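You operate a simulated robot arm through the tools that you are given. There is no shell and no other tool.

You are at the controls of a simulated robot arm. One attempt, no reset.

TASK
Close the black tin and wipe the polish smudge off the bench.
Fine: move the purple sponge into the shoe tray; use the yellow cloth and put it back. Set down upright: purple sponge. What is to be rubbed or washed off counts as gone when no trace of it is left.
Where things are to end (x, y in the base frame): purple sponge within 40 mm of [480, 230].

It is judged by the outcome, as a careful person would: the job done as asked, and still so three seconds after it is handed in. It fails if anything else is knocked over, pushed out of place, dropped, spilled or broken. Flat cloth is picked up by pressing the open fingertips on it (5 to 10 N) and closing them slowly along it; thin cloth reads only 2 to 8 mm in the jaws.

THE ROBOT
A 6-joint arm with a fingered hand, fixed in place. Base frame: the origin is on the floor under the middle of its stand, x ahead of it, y to its left, z up; the work surface is at about z = 800. Lengths are in mm, angles in rad, forces in N, time in s.
With the tool pointing down near the work surface it reaches from about 340 to 820 mm from the base axis. Its first joint turns from -2.897 to 2.897 rad. Payload 4 kg.
Tool frame: the origin (TCP) lies between the finger pads and is the grasp point; the fingertips stand 26 mm ahead of it; z points along the fingers, y is the line along which they close. The gripper opens to 132 mm; its body begins 73 mm behind the TCP. The gripper is a hand of 5 fingers: y runs from the thumb to the fingers, the wrist lies at [0, 0, -239] in the tool frame.
Orientation is told as [roll, pitch, yaw] about the base's x, y, z axes, in that order, counted from this pose: with the fingers straight down and closing along the base's y, the tool's x points along the base's -x, its y along +y and its z along -z.

THE INTERFACE
- The arm moves only by the tool nudge_tool. Its argument "plan" is a list of rows, each an object (a shift or turn left out is 0) with "translation": the shift along the tool's x, y, z in cm, a list of three; "delta_rot": the turn, a rotation vector about the tool's x, y, z in rad, a list of three. In form: [{"translation": [tx, ty, tz], "delta_rot": [wx, wy, wz]}, ...]. A call has 1 to 20 rows; each row is the pose to reach, as a shift and turn from the pose commanded when the call began, along the tool's axes at that moment. A row lasts 0.2 s, in which the tool goes at most 50 mm and 0.15 rad; a call with a longer step from one row to the next is refused whole. Where a pose cannot be reached the arm comes as near as it can. A force on the tool above 40 N (or 10 N above the force at the start of the call, whichever is more), or a blocked arm, ends the call early, and 0.2 s more pass. In this call time passes only in rows, and 0.2 s behind the last. The reply holds the time, the measured pose of the TCP, the force on the tool along the base axes, the opening and the grip force, in the units named above and with some noise, with the torque about the TCP (base axes, N m) and any sound that the robot's microphone picked up, and new pictures: "views" is both (left out), scene, wrist or none.
- Cameras (640 x 400 px; columns grow to the right, rows downward): "scene" is fixed at [213.7, -505.8, 1372.6]; the picture's right is [0.92, -0.40, 0.00], its down [-0.19, -0.45, -0.87] and it looks along [0.34, 0.80, -0.49] (base axes); focal length 318 px, centre (320, 200). "wrist" rides on the gripper at [85, 2, -97] in the tool frame; the picture's right is [-0.02, 1.00, 0.00], its down [-0.75, -0.02, -0.66] and it looks along [-0.66, -0.01, 0.75] (tool axes); focal length 270 px, centre (320, 200). There is no depth. A picture from a camera that has moved, and an enlarged one, comes with that camera's place and axes in the base frame and with its lens. The place of the scene camera against the robot may be out by one fixed shift of up to 12 mm in any direction.
- move_fingers(finger1, finger2, finger3, finger4, thumb_bend): sets how far each is bent, from 0 (flat) to 1 (curled in); at 0.3 the hand is open as for a grip, at 0.7 the pads meet at the TCP. One left out holds its place. A second passes; each finger stops where it meets its share of the squeeze, and holds until it gets a number again. It is the only way to open and close the hand. It gives what a move gives, with no picture; readings hold the bend of each and the force on the fingers (four entries, about 0 where the hand has none), thumb and palm.
- inspect(camera, box): a new picture of the part [left, top, right, bottom] of that camera's present view, enlarged. It takes no simulated time.
- finish_job(): hands the job in; it is judged then, once.

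Places have to be worked out from the pictures, the camera data and where the tool is seen. Open the gripper and draw the arm clear of the work before you hand the job in, unless the task says otherwise.

The tools are called after "Emit:" as a command line: name --argument value ..., lists and objects as JSON in quotes. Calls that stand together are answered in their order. nudge_tool: Moves the arm, as the interface text tells. Its arguments: {"type":"object","properties":{"plan":{"type":"array","items":{"type":"object","properties":{"translation":{"type":"array","items":{"type":"number"}},"delta_rot":{"type":"array","items":{"type":"number"}}}}},"views":{"type":"string","enum":["both","scene","wrist","none"]}},"required":["plan"]} The other tools are called the same way: move_fingers (finger1, finger2, finger3, finger4, thumb_bend) moves the fingers one by one; inspect (camera, box) takes an enlarged picture of a part of a camera's view; finish_job () hands the job in.

At the start:

```text
time: 0.0
tool_pos: [545.6, 212.6, 1061.3]
orientation: [-0.001, 0.0, 0.0]
wrist_force: [-0.2, 0.3, -0.5]
moment: [0.02, 0.02, 0.04]
width: 131.8
gripper_force: 0.0
shape: jaw
bend: [0.3, 0.3, 0.3, 0.3, 0.3]
finger forces: [0.1, 0.0, 0.0, 0.0, 0.0, 0.0]
```

scene: 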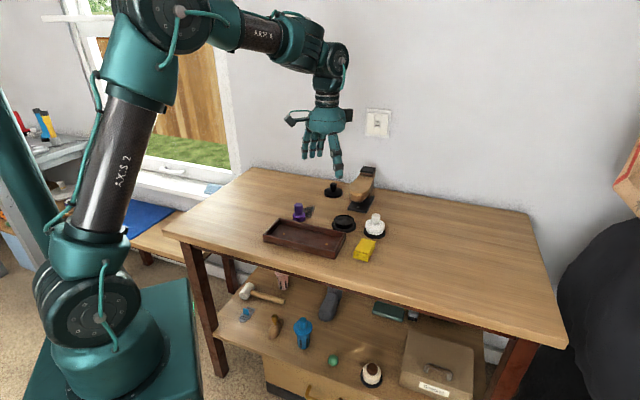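
wrist: 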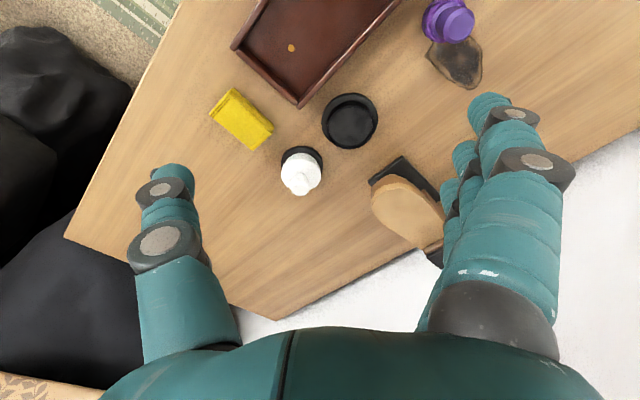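

I see a tray, a purple sponge beside a dark smudge, a black tin (open, lid perhaps under the white thing), a yellow cloth and a shoe form. I'll enlarge the views before moving.

Emit:
inspect --camera "scene" --box '[240, 150, 420, 270]'

Emit:
inspect --camera "wrist" --box '[200, 0, 500, 280]'

```text
3.33 times, centred on (330, 210) of scene
camera zoom: at [213.7, -505.8, 1372.6], right [0.92, -0.4, 0.0], down [-0.19, -0.45, -0.87], along [0.34, 0.8, -0.49], focal length 1061 px, centre (287, 167)
```

zoom: 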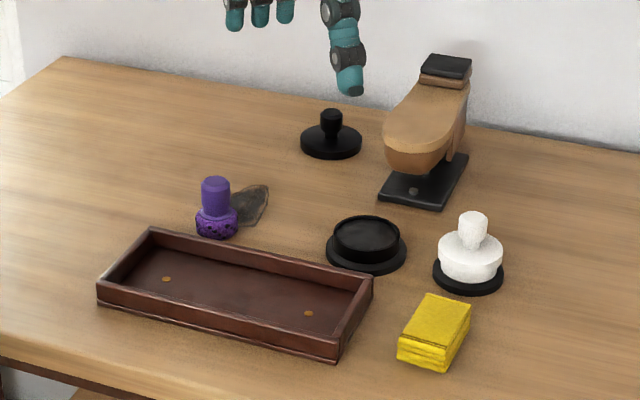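

```text
1.43 times, centred on (350, 140) of wrist
camera zoom: at [461.1, 215.3, 1158.3], right [0.02, 1.0, 0.0], down [0.75, -0.02, 0.66], along [0.66, -0.01, -0.75], focal length 386 px, centre (277, 286)
```

zoom: 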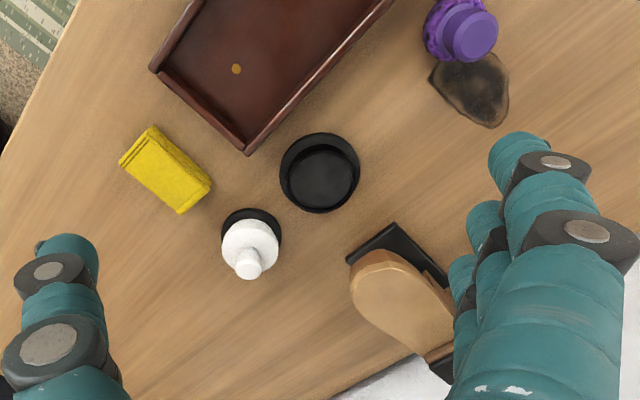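

Before moving I enlarge the black items further, to tell which is the tin's lid.

Emit:
inspect --camera "scene" --box '[320, 175, 400, 240]'

Emit:
inspect --camera "scene" --box '[255, 195, 335, 260]'

Emit:
inspect --camera "wrist" --box '[260, 80, 400, 210]'

Emit:
inspect --camera "wrist" --box '[380, 0, 520, 100]'

```text
6.15 times, centred on (360, 208) of scene
camera zoom: at [213.7, -505.8, 1372.6], right [0.92, -0.4, 0.0], down [-0.19, -0.45, -0.87], along [0.34, 0.8, -0.49], focal length 1958 px, centre (74, 154)
```

zoom: 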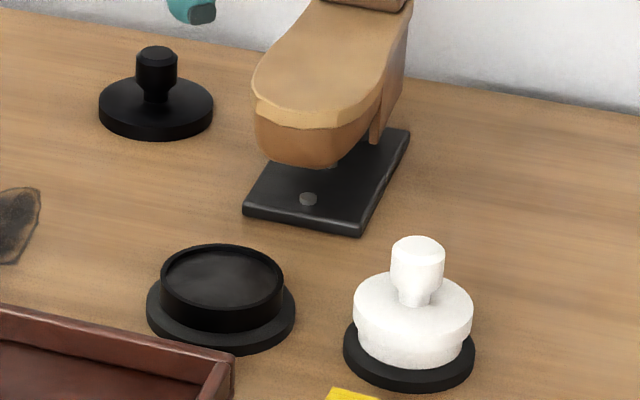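

```text
6.15 times, centred on (295, 228) of scene
camera zoom: at [213.7, -505.8, 1372.6], right [0.92, -0.4, 0.0], down [-0.19, -0.45, -0.87], along [0.34, 0.8, -0.49], focal length 1958 px, centre (474, 31)
```

zoom: 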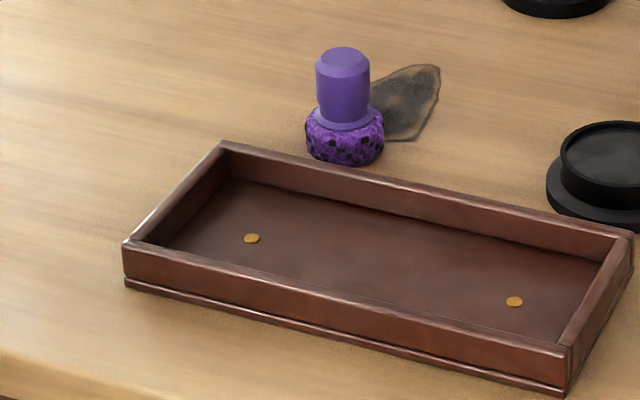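

```text
3.08 times, centred on (330, 145) of wrist
camera zoom: at [461.1, 215.3, 1158.3], right [0.02, 1.0, 0.0], down [0.75, -0.02, 0.66], along [0.66, -0.01, -0.75], focal length 832 px, centre (289, 369)
```

zoom: 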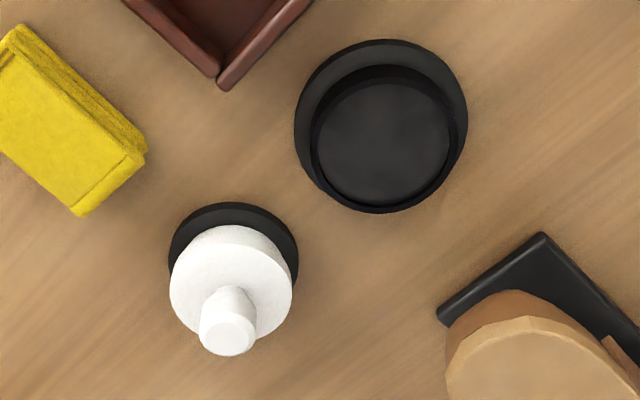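

```text
4.00 times, centred on (450, 50) of wrist
camera zoom: at [461.1, 215.3, 1158.3], right [0.02, 1.0, 0.0], down [0.75, -0.02, 0.66], along [0.66, -0.01, -0.75], focal length 1081 px, centre (-200, 800)
```

zoom: 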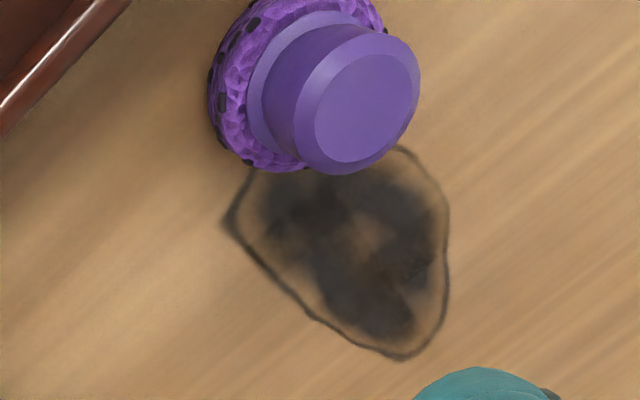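

The open tin is at about [620, 250]. The black disc with a knob at the back, about [685, 458], fits as its lid. The white piece on a black base looks like a separate item. The purple sponge is at about [508, 350], next to the smudge, so I move above it for a closer wrist view.

Emit:
nudge_tool --plan '[{"translation": [0.9, 3.4, 1.5]}, {"translation": [1.8, 6.8, 3.0]}, {"translation": [2.7, 10.2, 4.5]}, {"translation": [3.7, 13.7, 6.0]}]'

```text
time: 1.0
tool_pos: [509.8, 352.6, 1000.9]
orientation: [0.0, -0.001, -0.002]
wrist_force: [0.1, -0.1, -0.2]
moment: [-0.02, 0.01, -0.01]
width: 131.8
gripper_force: 0.0
shape: jaw
bend: [0.3, 0.3, 0.3, 0.3, 0.3]
finger forces: [0.1, 0.0, 0.0, 0.0, 0.0, 0.0]
camera wrist: at [425.3, 353.9, 1098.9], right [0.02, 1.0, 0.0], down [0.75, -0.02, 0.66], along [0.66, -0.01, -0.75], focal length 270 px, centre (320, 200)
```

scene: 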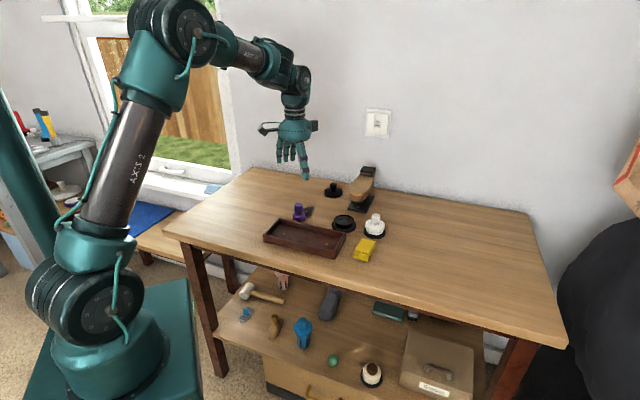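
wrist: 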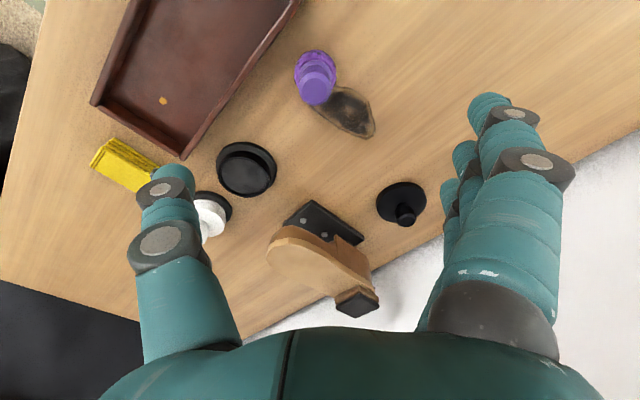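

The wrist view now shows the lid at about [689, 469] and the sponge close to the smudge. I enlarge the picture to pin these down.

Emit:
inspect --camera "wrist" --box '[270, 30, 400, 150]'

Emit:
inspect --camera "wrist" --box '[190, 120, 450, 330]'

Emit:
inspect --camera "wrist" --box '[70, 0, 310, 230]'

```text
3.33 times, centred on (335, 90) of wrist
camera zoom: at [425.3, 353.9, 1098.9], right [0.02, 1.0, 0.0], down [0.75, -0.02, 0.66], along [0.66, -0.01, -0.75], focal length 901 px, centre (270, 567)
```

zoom: 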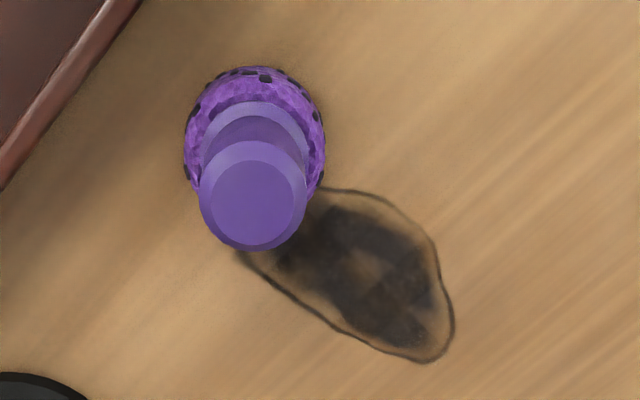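

```text
1.90 times, centred on (320, 225) of wrist
camera zoom: at [425.3, 353.9, 1098.9], right [0.02, 1.0, 0.0], down [0.75, -0.02, 0.66], along [0.66, -0.01, -0.75], focal length 515 px, centre (320, 152)
```

zoom: 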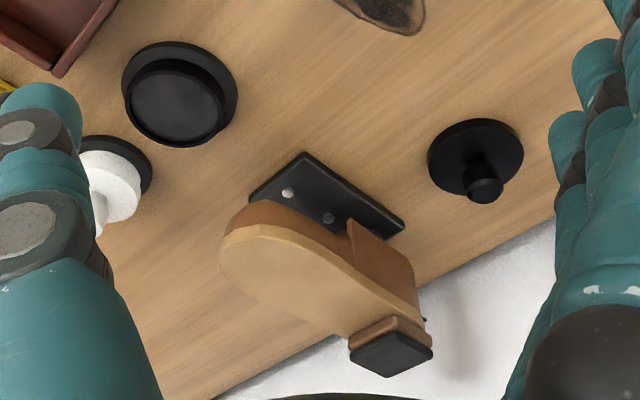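

```text
1.74 times, centred on (190, 115) of wrist
camera zoom: at [425.3, 353.9, 1098.9], right [0.02, 1.0, 0.0], down [0.75, -0.02, 0.66], along [0.66, -0.01, -0.75], focal length 470 px, centre (546, 348)
```

zoom: 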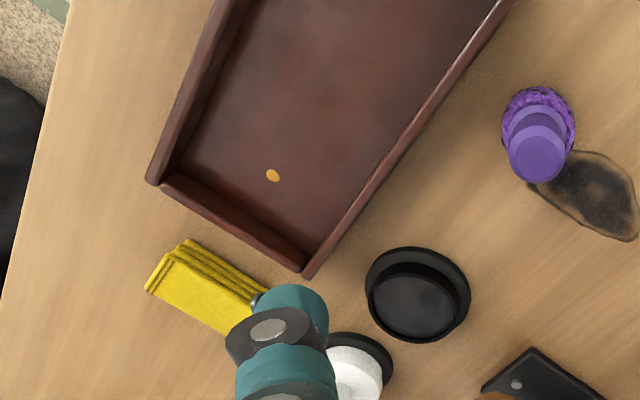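

The sponge is at about [506, 349] with a 27 mm handle whose top is near z 867. The tray wall is only about 49 mm away. I curl the outer two fingers out of the way so I can pinch with two fingers and the thumb, and turn the hand 45° parallel to the tray wall.

Emit:
move_fingers --finger1 1.0 --finger4 1.0

Emit:
nudge_tool --plan '[{"translation": [0.05, 0, 1.0], "delta_rot": [0, 0, -0.14]}, {"translation": [0.1, 0, 2.0], "delta_rot": [0, 0, -0.28]}, {"translation": [0.15, 0, 3.0], "delta_rot": [0, 0, -0.42]}, {"translation": [0.2, 0, 4.0], "delta_rot": [0, 0, -0.56]}, {"translation": [0.25, 0, 5.0], "delta_rot": [0, 0, -0.7]}, {"translation": [0.3, -0.1, 6.0], "delta_rot": [0, 0, -0.785]}]'

```text
time: 2.0
tool_pos: [509.6, 351.1, 1002.5]
orientation: [0.0, 0.0, -0.001]
wrist_force: [1.1, 0.3, -0.8]
moment: [-0.03, -0.02, -0.03]
width: 64.8
gripper_force: 0.1
shape: fingers
bend: [1.0, 0.3, 0.3, 1.0, 0.3]
finger forces: [0.0, 0.1, 0.0, 0.0, 0.0, 0.1]
```

```text
time: 3.4
tool_pos: [506.2, 348.9, 940.2]
orientation: [-0.001, 0.0, 0.787]
wrist_force: [-0.2, 0.4, 0.2]
moment: [-0.01, -0.02, 0.03]
width: 64.8
gripper_force: 0.0
shape: fingers
bend: [1.0, 0.3, 0.3, 1.0, 0.3]
finger forces: [0.1, 0.1, 0.0, 0.0, 0.1, 0.0]
camera wrist: at [445.1, 290.9, 1037.9], right [-0.69, 0.72, 0.0], down [0.54, 0.52, 0.66], along [0.47, 0.46, -0.75], focal length 270 px, centre (320, 200)
```

scene: 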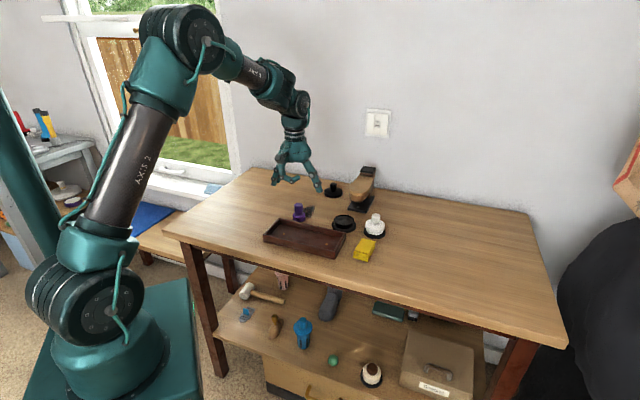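
wrist: 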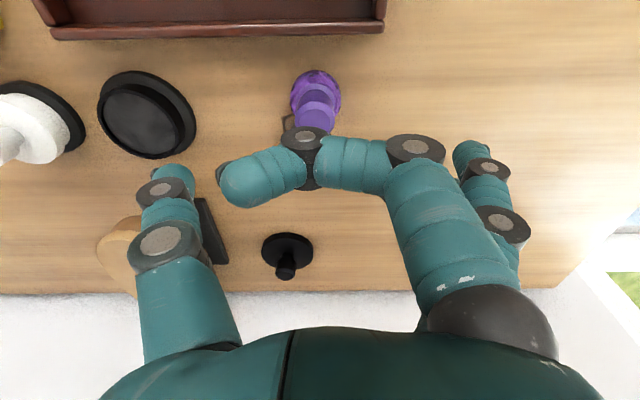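

The curled outer fingers leave the middle pair free but cover part of the view. I enlarge the sponge to check its position.

Emit:
inspect --camera "wrist" --box '[260, 50, 380, 150]'

Emit:
inspect --camera "wrist" --box '[80, 50, 330, 300]'

```text
4.00 times, centred on (320, 100) of wrist
camera zoom: at [445.1, 290.9, 1037.9], right [-0.69, 0.72, 0.0], down [0.54, 0.52, 0.66], along [0.47, 0.46, -0.75], focal length 1081 px, centre (320, 600)
```

zoom: 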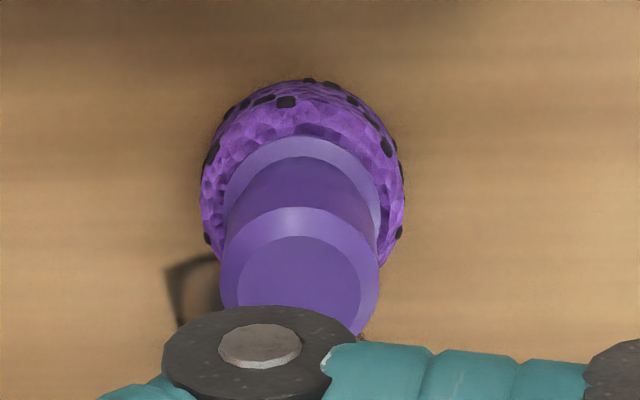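

```text
1.60 times, centred on (205, 175) of wrist
camera zoom: at [445.1, 290.9, 1037.9], right [-0.69, 0.72, 0.0], down [0.54, 0.52, 0.66], along [0.47, 0.46, -0.75], focal length 432 px, centre (504, 240)
```

zoom: 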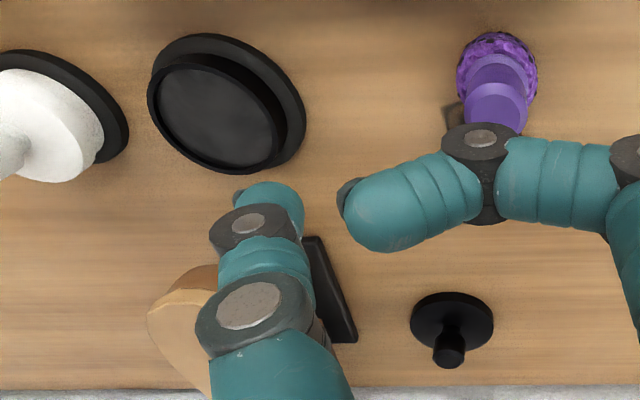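

The handle is about 2.5 mm along tool x and -1.4 mm along tool y from the TCP. I descend to z≈853 around the handle.

Emit:
nudge_tool --plan '[{"translation": [0.15, -0.1, 2.5]}, {"translation": [0.25, -0.14, 5.0]}, {"translation": [0.25, -0.14, 7.0]}, {"translation": [0.25, -0.14, 8.7]}]'

```text
time: 4.4
tool_pos: [504.1, 347.1, 853.2]
orientation: [-0.002, 0.001, 0.784]
wrist_force: [0.3, 0.1, -0.2]
moment: [0.0, -0.02, 0.01]
width: 64.8
gripper_force: 0.0
shape: fingers
bend: [1.0, 0.3, 0.3, 1.0, 0.3]
finger forces: [0.1, 0.0, 0.1, 0.0, 0.1, 0.0]
camera wrist: at [444.1, 288.8, 949.6], right [-0.69, 0.72, 0.0], down [0.54, 0.52, 0.66], along [0.48, 0.46, -0.75], focal length 270 px, centre (320, 200)
```

scene: 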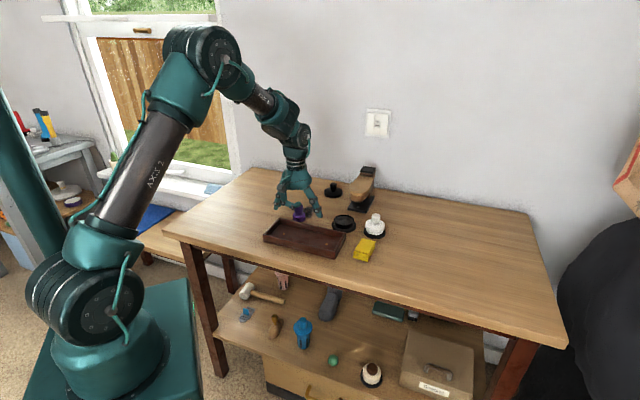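
wrist: 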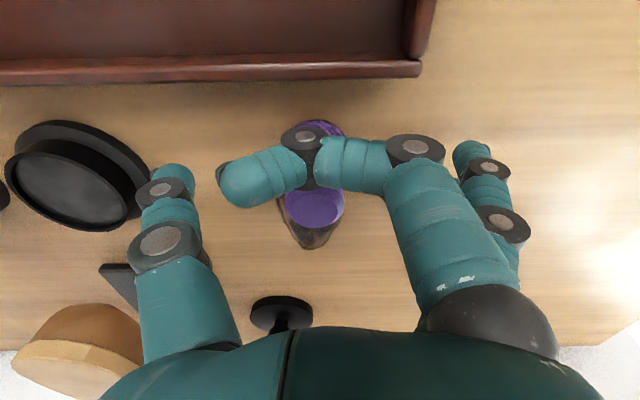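

I'm at handle height. I enlarge the view to check centring before closing.

Emit:
inspect --camera "wrist" --box '[250, 100, 390, 260]'

Emit:
inspect --camera "scene" --box '[250, 160, 350, 250]'

```text
2.50 times, centred on (320, 180) of wrist
camera zoom: at [444.1, 288.8, 949.6], right [-0.69, 0.72, 0.0], down [0.54, 0.52, 0.66], along [0.48, 0.46, -0.75], focal length 676 px, centre (320, 250)
```

zoom: 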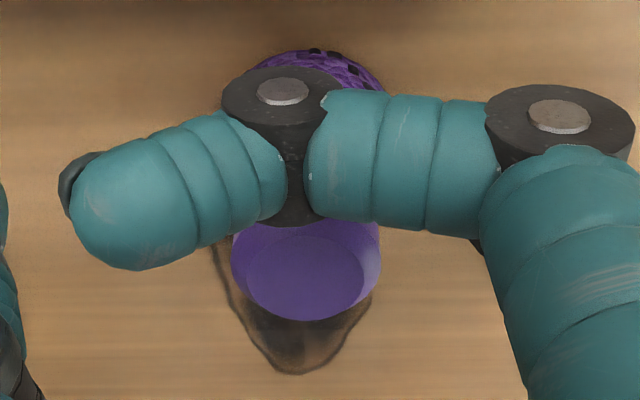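

```text
4.44 times, centred on (300, 205) of scene
camera zoom: at [213.7, -505.8, 1372.6], right [0.92, -0.4, 0.0], down [-0.19, -0.45, -0.87], along [0.34, 0.8, -0.49], focal length 1414 px, centre (409, 178)
```

zoom: 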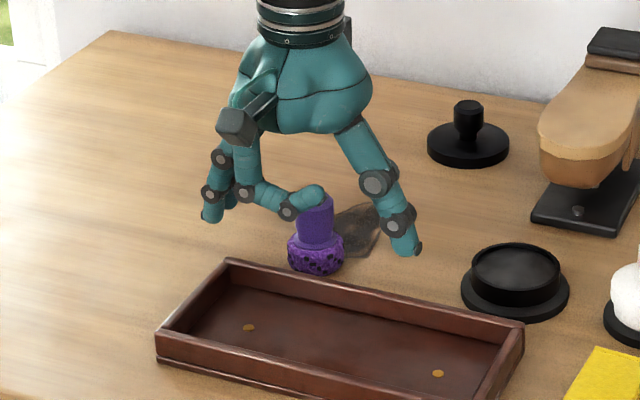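

The handle top sits about [2, -2, -10] in the tool frame, which is well centred. I close fingers 2 and 3 and the thumb on it.

Emit:
move_fingers --finger2 0.7 --finger3 0.7 --thumb_bend 0.7

```text
time: 5.4
tool_pos: [505.6, 346.5, 852.0]
orientation: [0.001, 0.0, 0.784]
wrist_force: [-0.1, 0.3, -0.3]
moment: [0.02, -0.04, 0.01]
width: 45.9
gripper_force: 9.1
shape: fingers
bend: [1.0, 0.65, 0.63, 1.0, 0.66]
finger forces: [0.0, 3.3, 6.2, 0.0, 9.5, 0.1]
```

The grip holds at about 9 N, with fingers 2 and 3 opposed by the thumb. I lift straight up 6 cm and look.

Emit:
nudge_tool --plan '[{"translation": [0, 0, -1.0]}, {"translation": [0, 0, -2.5]}, {"translation": [0, 0, -4.5]}, {"translation": [0, 0, -6.5]}]'

```text
time: 6.4
tool_pos: [503.3, 349.3, 920.1]
orientation: [0.001, 0.0, 0.786]
wrist_force: [-0.2, -0.7, -0.4]
moment: [0.0, 0.01, 0.0]
width: 46.0
gripper_force: 10.1
shape: fingers
bend: [1.0, 0.65, 0.63, 1.0, 0.66]
finger forces: [0.0, 3.4, 6.2, 0.1, 9.6, 0.1]
camera wrist: at [442.1, 289.9, 1017.3], right [-0.69, 0.72, 0.0], down [0.54, 0.52, 0.66], along [0.47, 0.46, -0.75], focal length 270 px, centre (320, 200)
```

scene: 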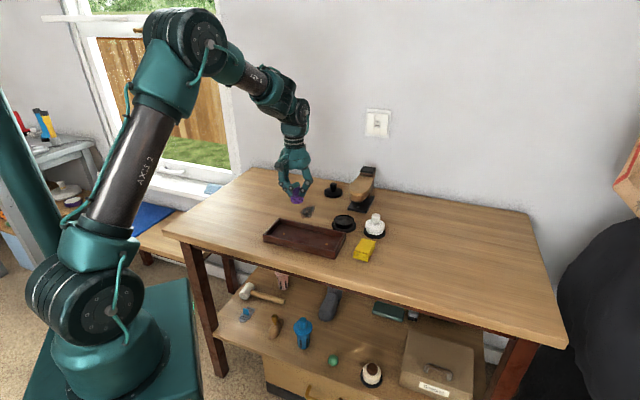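
wrist: 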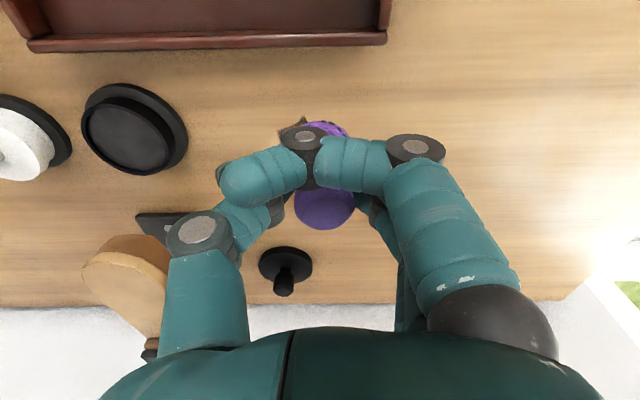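

The sponge is up and held. I carry it over the tray centre at [480, 230], keeping about 30 mm above the wall tops.

Emit:
nudge_tool --plan '[{"translation": [1.5, -1.0, 0]}, {"translation": [3.5, -2.3, 0]}, {"translation": [5.8, -3.75, 0]}, {"translation": [8.0, -5.2, 0]}, {"translation": [9.5, -6.15, 0]}, {"translation": [9.97, -6.43, 0]}]'

```text
time: 7.8
tool_pos: [480.7, 230.6, 918.1]
orientation: [0.0, 0.0, 0.785]
wrist_force: [-0.1, 0.3, -0.4]
moment: [0.01, 0.02, -0.02]
width: 46.0
gripper_force: 8.9
shape: fingers
bend: [1.0, 0.65, 0.63, 1.0, 0.66]
finger forces: [0.0, 3.2, 6.0, 0.0, 9.4, 0.1]
camera wrist: at [420.2, 172.4, 1015.5], right [-0.69, 0.72, 0.0], down [0.54, 0.52, 0.66], along [0.47, 0.46, -0.75], focal length 270 px, centre (320, 200)
```

scene: 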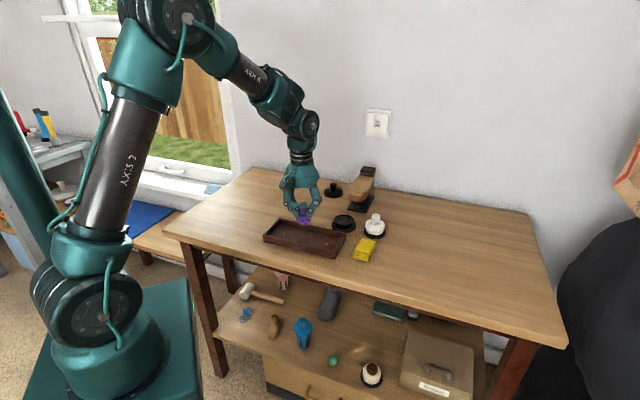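
wrist: 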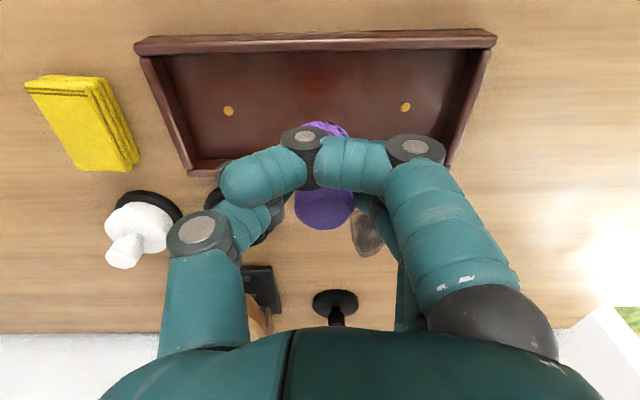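

The hand is over the tray middle with clear margins to both walls. I descend most of the way, then go in small steps to feel contact.

Emit:
nudge_tool --plan '[{"translation": [0.1, 0.1, 2.0]}, {"translation": [0.2, 0.1, 4.0]}, {"translation": [0.2, 0.1, 5.0]}, {"translation": [0.2, 0.1, 5.3]}]'

Emit:
nudge_tool --plan '[{"translation": [0, 0, 0.15]}, {"translation": [0, 0, 0.3]}]' --views "wrist"

```text
time: 8.8
tool_pos: [477.5, 230.0, 867.1]
orientation: [-0.001, -0.001, 0.786]
wrist_force: [0.2, 0.2, -0.1]
moment: [0.01, 0.0, 0.01]
width: 45.8
gripper_force: 8.8
shape: fingers
bend: [1.0, 0.65, 0.63, 1.0, 0.66]
finger forces: [0.0, 3.4, 6.1, 0.0, 9.4, 0.0]
camera wrist: at [416.5, 171.5, 964.0], right [-0.69, 0.72, 0.0], down [0.54, 0.52, 0.66], along [0.47, 0.46, -0.75], focal length 270 px, centre (320, 200)
```

scene: 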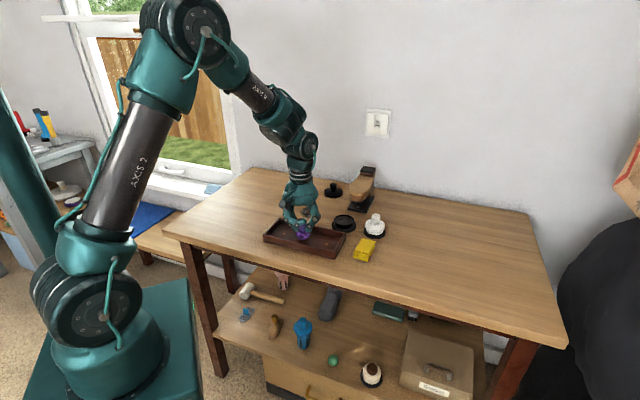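
wrist: 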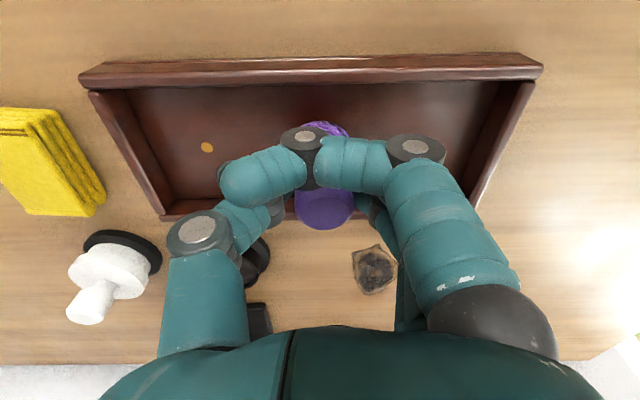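

```text
time: 9.4
tool_pos: [477.7, 228.8, 864.8]
orientation: [0.0, 0.001, 0.784]
wrist_force: [0.3, -0.6, 0.2]
moment: [-0.02, -0.02, 0.02]
width: 45.5
gripper_force: 9.4
shape: fingers
bend: [1.0, 0.65, 0.63, 1.0, 0.66]
finger forces: [0.0, 3.4, 6.1, 0.0, 9.3, 0.0]
camera wrist: at [417.0, 172.2, 960.6], right [-0.69, 0.72, 0.0], down [0.54, 0.52, 0.66], along [0.48, 0.46, -0.75], focal length 270 px, centre (320, 200)
```

wrist: 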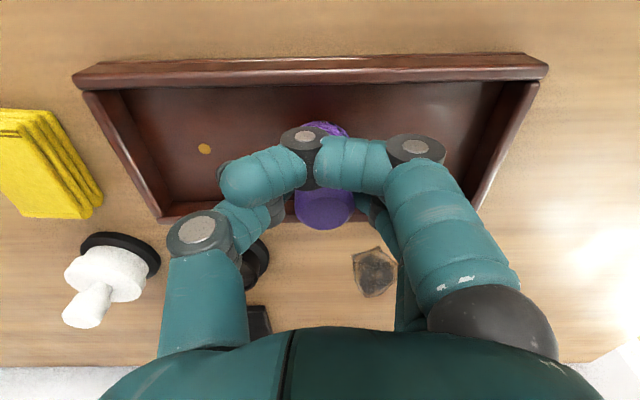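

Still free at z≈864 with no contact force. I continue down in 1.5 mm steps.

Emit:
nudge_tool --plan '[{"translation": [0, 0, 0.15]}, {"translation": [0, 0, 0.3]}]' --views "none"

Emit:
nudge_tool --plan '[{"translation": [0, 0, 0.1]}, {"translation": [0, 0, 0.2]}]' --views "none"

```text
time: 10.0
tool_pos: [477.6, 230.8, 859.7]
orientation: [0.0, -0.001, 0.787]
wrist_force: [-0.4, 0.2, 0.3]
moment: [-0.04, -0.01, -0.01]
width: 45.6
gripper_force: 9.5
shape: fingers
bend: [1.0, 0.65, 0.63, 1.0, 0.66]
finger forces: [0.0, 3.3, 6.1, 0.0, 9.5, 0.0]
```

```text
time: 10.6
tool_pos: [477.9, 231.0, 857.5]
orientation: [-0.001, 0.0, 0.785]
wrist_force: [-0.9, 0.0, 2.7]
moment: [0.06, 0.04, 0.01]
width: 45.9
gripper_force: 10.7
shape: fingers
bend: [1.0, 0.66, 0.63, 1.0, 0.66]
finger forces: [0.0, 3.3, 7.6, 0.0, 9.7, 0.0]
```

Contact is felt (2.7 N) at z≈857.5, so the sponge is on the tray floor. I release gently, then open wider.

Emit:
move_fingers --finger2 0.55 --finger3 0.55 --thumb_bend 0.55

Emit:
move_fingers --finger2 0.4 --finger3 0.4 --thumb_bend 0.4

Emit:
nudge_tool --plan '[{"translation": [0, 0, -1.0]}, {"translation": [0, 0, -3.0]}, {"translation": [0, 0, -6.0]}, {"translation": [0, 0, -9.0]}]'

```text
time: 11.6
tool_pos: [478.4, 230.4, 858.3]
orientation: [0.0, 0.001, 0.787]
wrist_force: [0.4, 0.0, -0.2]
moment: [0.02, -0.03, 0.02]
width: 49.9
gripper_force: 0.1
shape: fingers
bend: [1.0, 0.55, 0.55, 1.0, 0.55]
finger forces: [0.0, 0.0, 0.0, 0.1, 0.1, 0.0]
```

```text
time: 12.6
tool_pos: [478.7, 230.7, 858.7]
orientation: [0.001, -0.001, 0.785]
wrist_force: [-0.6, -0.4, -0.7]
moment: [-0.01, 0.0, 0.0]
width: 58.1
gripper_force: 0.0
shape: fingers
bend: [1.0, 0.4, 0.4, 1.0, 0.4]
finger forces: [0.0, 0.1, 0.0, 0.0, 0.0, 0.1]
```

```text
time: 13.6
tool_pos: [475.8, 229.7, 949.0]
orientation: [0.001, 0.0, 0.786]
wrist_force: [0.3, 0.1, 0.0]
moment: [-0.02, -0.01, -0.01]
width: 58.1
gripper_force: 0.1
shape: fingers
bend: [1.0, 0.4, 0.4, 1.0, 0.4]
finger forces: [0.1, 0.1, 0.0, 0.1, 0.0, 0.0]
camera wrist: at [416.0, 171.0, 1046.9], right [-0.69, 0.72, 0.0], down [0.54, 0.52, 0.66], along [0.47, 0.46, -0.75], focal length 270 px, centre (320, 200)
```

scene: 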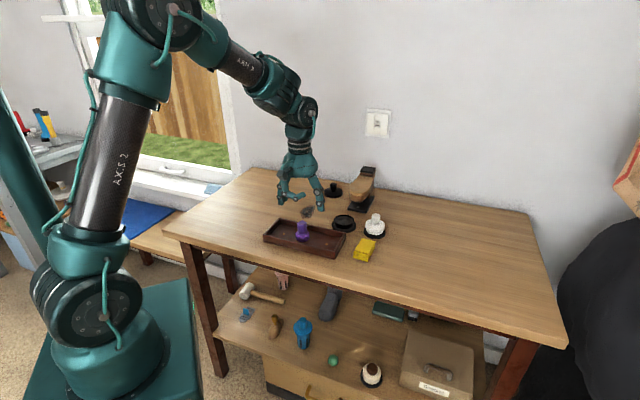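
wrist: 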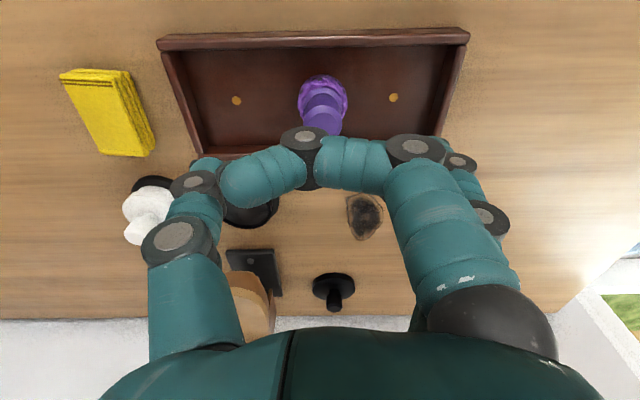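

The sponge is standing upright in the tray. Next is the lid, so I uncurl the outer fingers, narrow the thumb, and travel high toward the lid for a close look.

Emit:
move_fingers --finger1 0.3 --finger2 0.3 --finger3 0.3 --finger4 0.3 --thumb_bend 0.3

Emit:
nudge_tool --plan '[{"translation": [-3.5, 0.3, -1.0]}, {"translation": [-7.0, 0.6, -2.0], "delta_rot": [0, 0, 0.05]}, {"translation": [-11.0, 1.0, -2.0], "delta_rot": [0, 0, 0.1]}, {"translation": [-15.0, 1.4, -2.0], "delta_rot": [0, 0, 0.15]}, {"translation": [-19.0, 1.8, -2.0], "delta_rot": [0, 0, 0.185]}, {"translation": [-23.0, 2.2, -2.0], "delta_rot": [0, 0, 0.185]}, {"translation": [-27.5, 2.6, -2.0], "delta_rot": [0, 0, 0.185]}]'

```text
time: 14.6
tool_pos: [477.7, 229.7, 949.1]
orientation: [0.0, -0.001, 0.785]
wrist_force: [0.0, -0.2, 0.1]
moment: [-0.01, -0.04, 0.01]
width: 138.3
gripper_force: 0.0
shape: fingers
bend: [0.3, 0.3, 0.3, 0.3, 0.3]
finger forces: [0.1, 0.1, 0.0, 0.0, 0.0, 0.1]
```

```text
time: 16.2
tool_pos: [653.1, 441.7, 969.0]
orientation: [0.001, -0.001, 0.601]
wrist_force: [-0.3, -0.3, 1.9]
moment: [0.0, 0.03, 0.03]
width: 138.5
gripper_force: 0.1
shape: fingers
bend: [0.3, 0.3, 0.3, 0.3, 0.3]
finger forces: [0.0, 0.0, 0.0, 0.0, 0.0, 0.0]
camera wrist: at [582.3, 396.4, 1065.5], right [-0.55, 0.84, 0.0], down [0.63, 0.41, 0.66], along [0.55, 0.36, -0.75], focal length 270 px, centre (320, 200)
```

scene: 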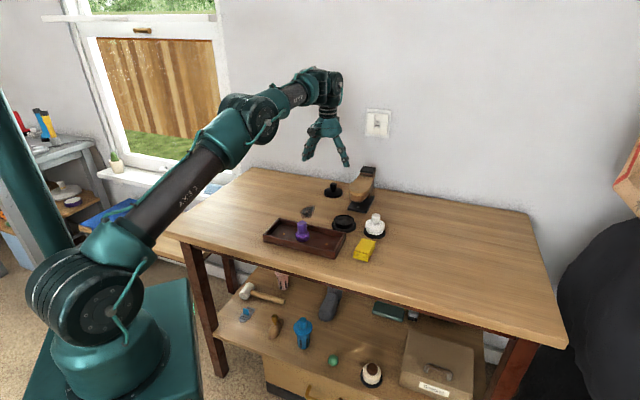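
wrist: 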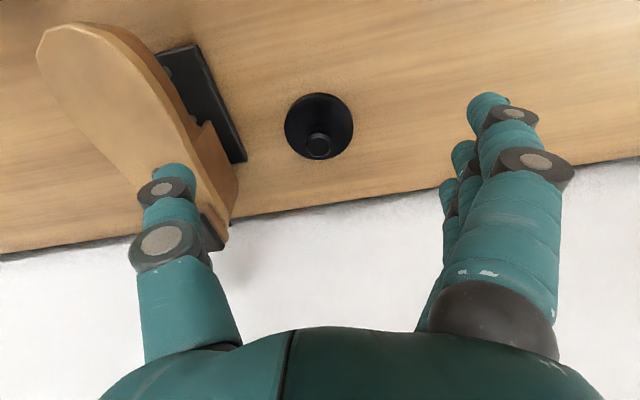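

The lid is clearly visible ahead of the tool, with the shoe form on the thumb side. I enlarge to measure it.

Emit:
inspect --camera "wrist" --box '[260, 70, 380, 180]'

Emit:
inspect --camera "wrist" --box '[20, 0, 360, 280]'

```text
3.64 times, centred on (320, 125) of wrist
camera zoom: at [582.3, 396.4, 1065.5], right [-0.55, 0.84, 0.0], down [0.63, 0.41, 0.66], along [0.55, 0.36, -0.75], focal length 983 px, centre (320, 473)
```

zoom: 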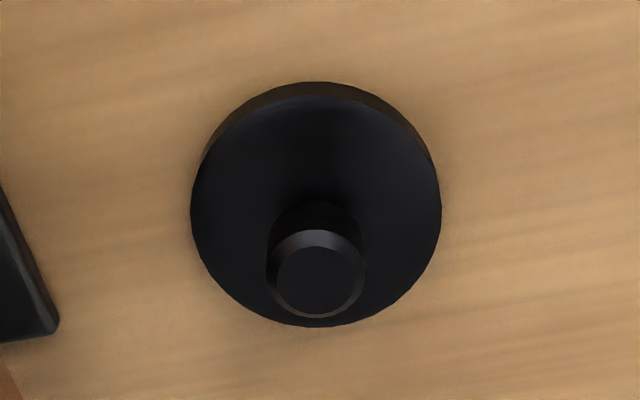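

```text
1.43 times, centred on (190, 140) of wrist
camera zoom: at [582.3, 396.4, 1065.5], right [-0.55, 0.84, 0.0], down [0.63, 0.41, 0.66], along [0.55, 0.36, -0.75], focal length 386 px, centre (506, 286)
```

zoom: 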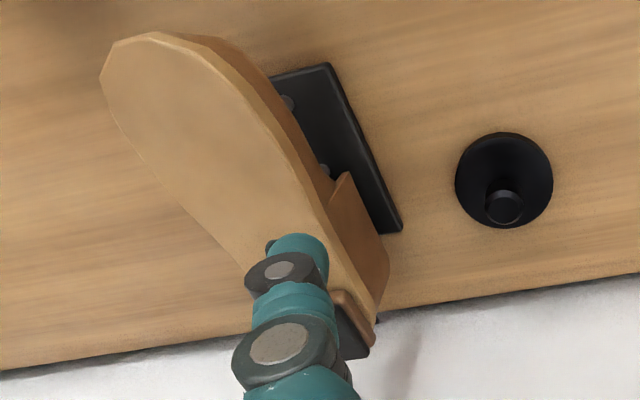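

The lid centre is at about [688, 466], straight ahead by 41 mm, with the knob top near z 849 and a 25 mm knob. I pre-close the thumb and middle fingers so the thumb clears the shoe form, then go over the knob at z≈900 and check reach.

Emit:
move_fingers --finger2 0.48 --finger3 0.48 --thumb_bend 0.52

Emit:
nudge_tool --plan '[{"translation": [-1.4, 0, 1.5]}, {"translation": [-2.8, -0.03, 3.5]}, {"translation": [-3.8, -0.06, 5.5]}, {"translation": [-4.15, -0.06, 6.6]}]'

```text
time: 17.2
tool_pos: [652.9, 442.3, 966.6]
orientation: [0.001, 0.0, 0.602]
wrist_force: [-1.3, 0.2, -0.5]
moment: [0.0, -0.01, 0.02]
width: 104.0
gripper_force: 0.1
shape: fingers
bend: [0.3, 0.48, 0.48, 0.3, 0.52]
finger forces: [0.0, 0.0, 0.1, 0.0, 0.0, 0.1]
```

```text
time: 18.2
tool_pos: [677.7, 449.3, 913.5]
orientation: [0.0, 0.0, 0.601]
wrist_force: [-0.4, 0.2, 0.9]
moment: [-0.04, 0.04, 0.03]
width: 103.8
gripper_force: 0.1
shape: fingers
bend: [0.3, 0.48, 0.48, 0.3, 0.52]
finger forces: [0.0, 0.0, 0.1, 0.1, 0.1, 0.1]
out of reach, approached as far as the arm can: row 2, 3, 4
camera wrist: at [607.5, 403.8, 1011.1], right [-0.55, 0.84, 0.0], down [0.63, 0.41, 0.66], along [0.55, 0.36, -0.75], focal length 270 px, centre (320, 200)
```

scene: 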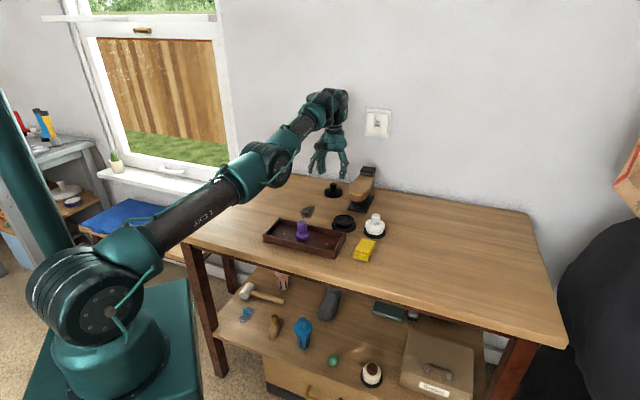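
wrist: 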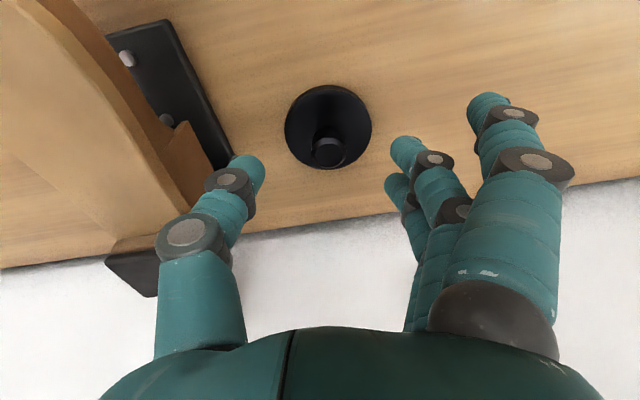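

The vertical tool falls about 18 mm short here. I tilt the hand about 0.15 rad outward about the closing line so the wrist stays closer to the base, then see where it ends up.

Emit:
nudge_tool --plan '[{"translation": [0, 0, 0], "delta_rot": [0, -0.08, 0]}, {"translation": [0, 0, 0], "delta_rot": [0, -0.16, 0]}]' --views "wrist"

```text
time: 18.8
tool_pos: [701.1, 466.7, 920.1]
orientation: [-0.014, -0.132, 0.599]
wrist_force: [-0.4, 0.5, 0.0]
moment: [0.0, 0.01, 0.01]
width: 103.2
gripper_force: 0.1
shape: fingers
bend: [0.3, 0.48, 0.48, 0.3, 0.52]
finger forces: [0.1, 0.0, 0.0, 0.0, 0.0, 0.0]
out of reach, approached as far as the arm can: row 1, 2
camera wrist: at [620.0, 413.8, 1004.7], right [-0.55, 0.84, -0.01], down [0.55, 0.37, 0.75], along [0.63, 0.4, -0.66], focal length 270 px, centre (320, 200)
```

wrist: 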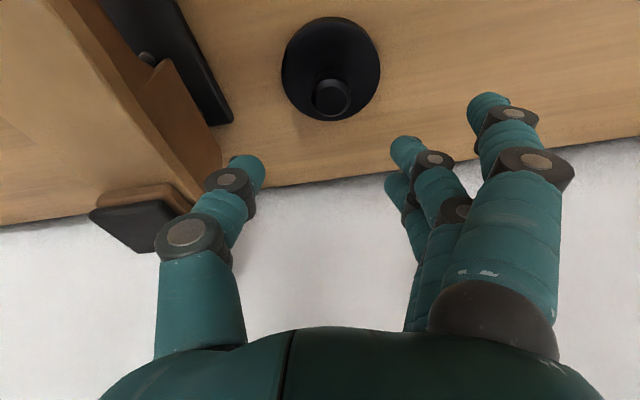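

The wrist stayed at its limit: the elbow is almost straight, and the solver looks stuck at that singular pose. I back inward and up to bend the elbow, keeping the tilt.

Emit:
nudge_tool --plan '[{"translation": [1.8, 0, -1.7]}, {"translation": [3.5, 0, -3.3]}, {"translation": [5.3, 0, -4.9]}]'

```text
time: 19.6
tool_pos: [652.2, 430.7, 958.6]
orientation: [-0.001, -0.158, 0.598]
wrist_force: [-0.1, -0.3, 0.4]
moment: [0.03, -0.03, 0.01]
width: 103.8
gripper_force: 0.1
shape: fingers
bend: [0.3, 0.48, 0.48, 0.3, 0.52]
finger forces: [0.0, 0.0, 0.1, 0.1, 0.0, 0.0]
out of reach, approached as far as the arm can: row 1
camera wrist: at [569.4, 377.9, 1041.4], right [-0.55, 0.84, 0.0], down [0.54, 0.35, 0.77], along [0.64, 0.42, -0.64], focal length 270 px, centre (320, 200)
```

scene: 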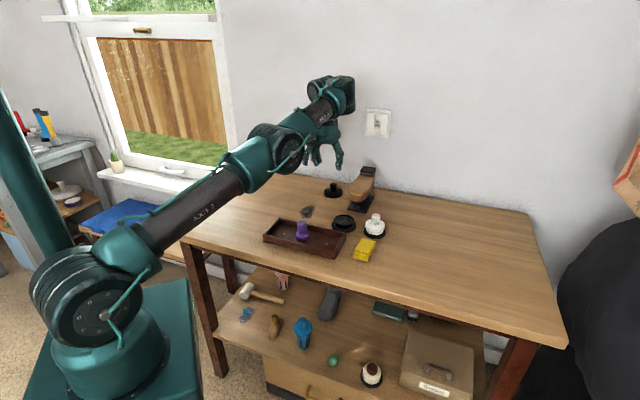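
wrist: 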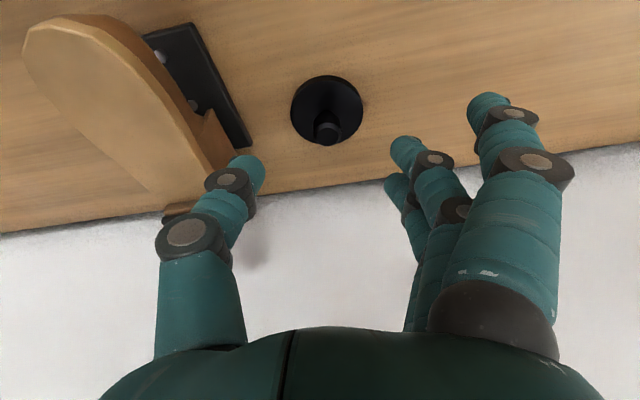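

That pose is reached with the tilt of 0.158. I enlarge the lid from here to refine its position before reaching out over it.

Emit:
inspect --camera "wrist" --box '[270, 55, 390, 165]'

```text
3.64 times, centred on (330, 110) of wrist
camera zoom: at [569.4, 377.9, 1041.4], right [-0.55, 0.84, 0.0], down [0.54, 0.35, 0.77], along [0.64, 0.42, -0.64], focal length 983 px, centre (284, 527)
```

zoom: 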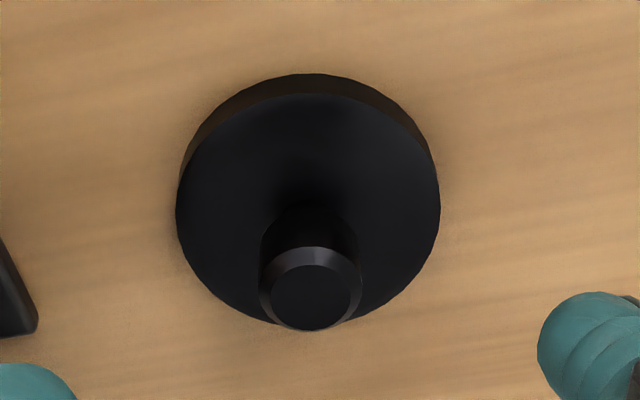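

The lid measures [688, 465] again, with the knob top at z≈848. I move above it at z≈895, keeping the tilt, to confirm the arm can reach.

Emit:
nudge_tool --plan '[{"translation": [-0.9, 0.2, 1.8]}, {"translation": [-1.8, 0.4, 3.6]}, {"translation": [-2.8, 0.6, 5.4]}, {"translation": [-3.77, 0.78, 7.08]}]'

```text
time: 20.6
tool_pos: [686.2, 463.1, 892.6]
orientation: [-0.002, -0.159, 0.6]
wrist_force: [-0.2, 0.6, 0.0]
moment: [-0.03, 0.02, 0.01]
width: 103.6
gripper_force: 0.1
shape: fingers
bend: [0.3, 0.48, 0.48, 0.3, 0.52]
finger forces: [0.1, 0.0, 0.1, 0.0, 0.1, 0.0]
camera wrist: at [604.0, 409.7, 974.6], right [-0.55, 0.84, 0.0], down [0.54, 0.35, 0.77], along [0.64, 0.42, -0.64], focal length 270 px, centre (320, 200)
```

scene: 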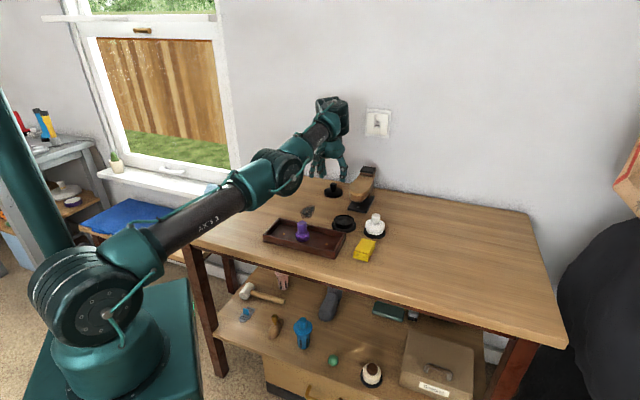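
wrist: 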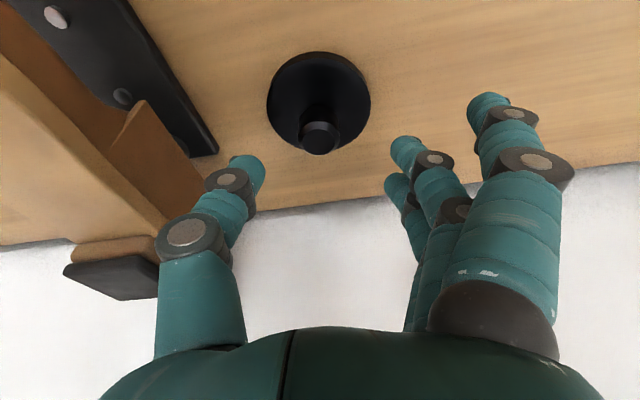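

Reach is good here and the knob is centred within about 2 mm. I descend vertically to z≈843 around the knob.

Emit:
nudge_tool --plan '[{"translation": [0.24, 0.05, 1.5]}, {"translation": [0.47, 0.1, 3.0]}, {"translation": [0.66, 0.1, 4.1]}, {"translation": [0.78, 0.1, 4.88]}]'

```text
time: 21.6
tool_pos: [692.3, 465.6, 856.9]
orientation: [0.017, -0.144, 0.601]
wrist_force: [0.5, -0.5, 0.2]
moment: [-0.02, 0.05, -0.01]
width: 103.9
gripper_force: 0.1
shape: fingers
bend: [0.3, 0.48, 0.48, 0.3, 0.52]
finger forces: [0.0, 0.0, 0.0, 0.1, 0.0, 0.1]
out of reach, approached as far as the arm can: row 2, 3, 4
camera wrist: at [611.9, 410.5, 941.5], right [-0.55, 0.83, 0.02], down [0.55, 0.35, 0.76], along [0.63, 0.43, -0.65], focal length 270 px, centre (320, 200)
```

scene: 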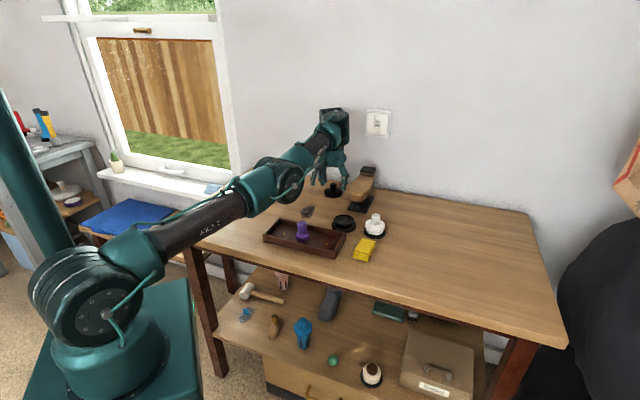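
wrist: 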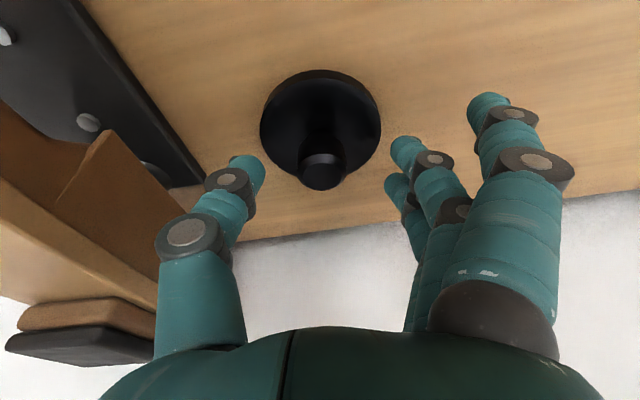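

Reach ran out at z≈857 on the way down, and nothing was touched. I need more tilt, so I go up and inward first to unlock the elbow.

Emit:
nudge_tool --plan '[{"translation": [-0.29, 0, -1.98]}, {"translation": [0.34, 0, -4.6]}, {"translation": [3.24, 0, -5.53]}]' --views "wrist"

```text
time: 22.4
tool_pos: [658.0, 441.0, 905.0]
orientation: [0.0, -0.162, 0.601]
wrist_force: [-1.1, -0.6, 0.3]
moment: [0.02, 0.0, 0.04]
width: 103.5
gripper_force: 0.1
shape: fingers
bend: [0.3, 0.48, 0.48, 0.3, 0.52]
finger forces: [0.0, 0.0, 0.0, 0.1, 0.1, 0.0]
camera wrist: at [575.4, 386.2, 987.6], right [-0.55, 0.84, 0.0], down [0.54, 0.35, 0.77], along [0.64, 0.42, -0.64], focal length 270 px, centre (320, 200)
```

wrist: 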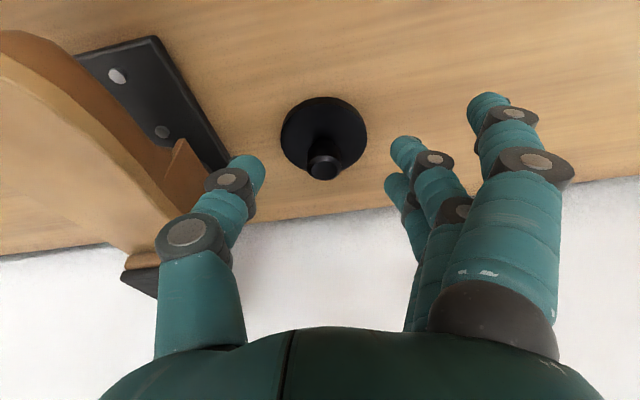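

The commanded tilt of 0.162 is intact. I increase it to about 0.28 while moving back over the knob at z≈890.

Emit:
nudge_tool --plan '[{"translation": [0, 0, 0], "delta_rot": [0, -0.06, 0]}, {"translation": [-1.7, 0.16, 0.78], "delta_rot": [0, -0.12, 0]}, {"translation": [-3.4, 0.32, 2.07], "delta_rot": [0, -0.12, 0]}]' --views "wrist"

```text
time: 23.2
tool_pos: [708.2, 471.6, 917.3]
orientation: [0.031, -0.246, 0.601]
wrist_force: [-0.4, -0.4, 0.7]
moment: [0.02, 0.05, 0.01]
width: 103.8
gripper_force: 0.2
shape: fingers
bend: [0.3, 0.48, 0.48, 0.3, 0.52]
finger forces: [0.1, 0.1, 0.1, 0.0, 0.0, 0.0]
out of reach, approached as far as the arm can: row 1, 2, 3
camera wrist: at [622.8, 411.2, 991.2], right [-0.56, 0.83, 0.04], down [0.49, 0.29, 0.82], along [0.67, 0.47, -0.57], focal length 270 px, centre (320, 200)
```

wrist: 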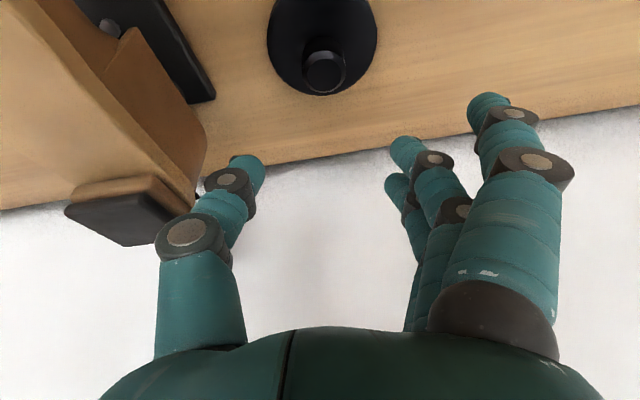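

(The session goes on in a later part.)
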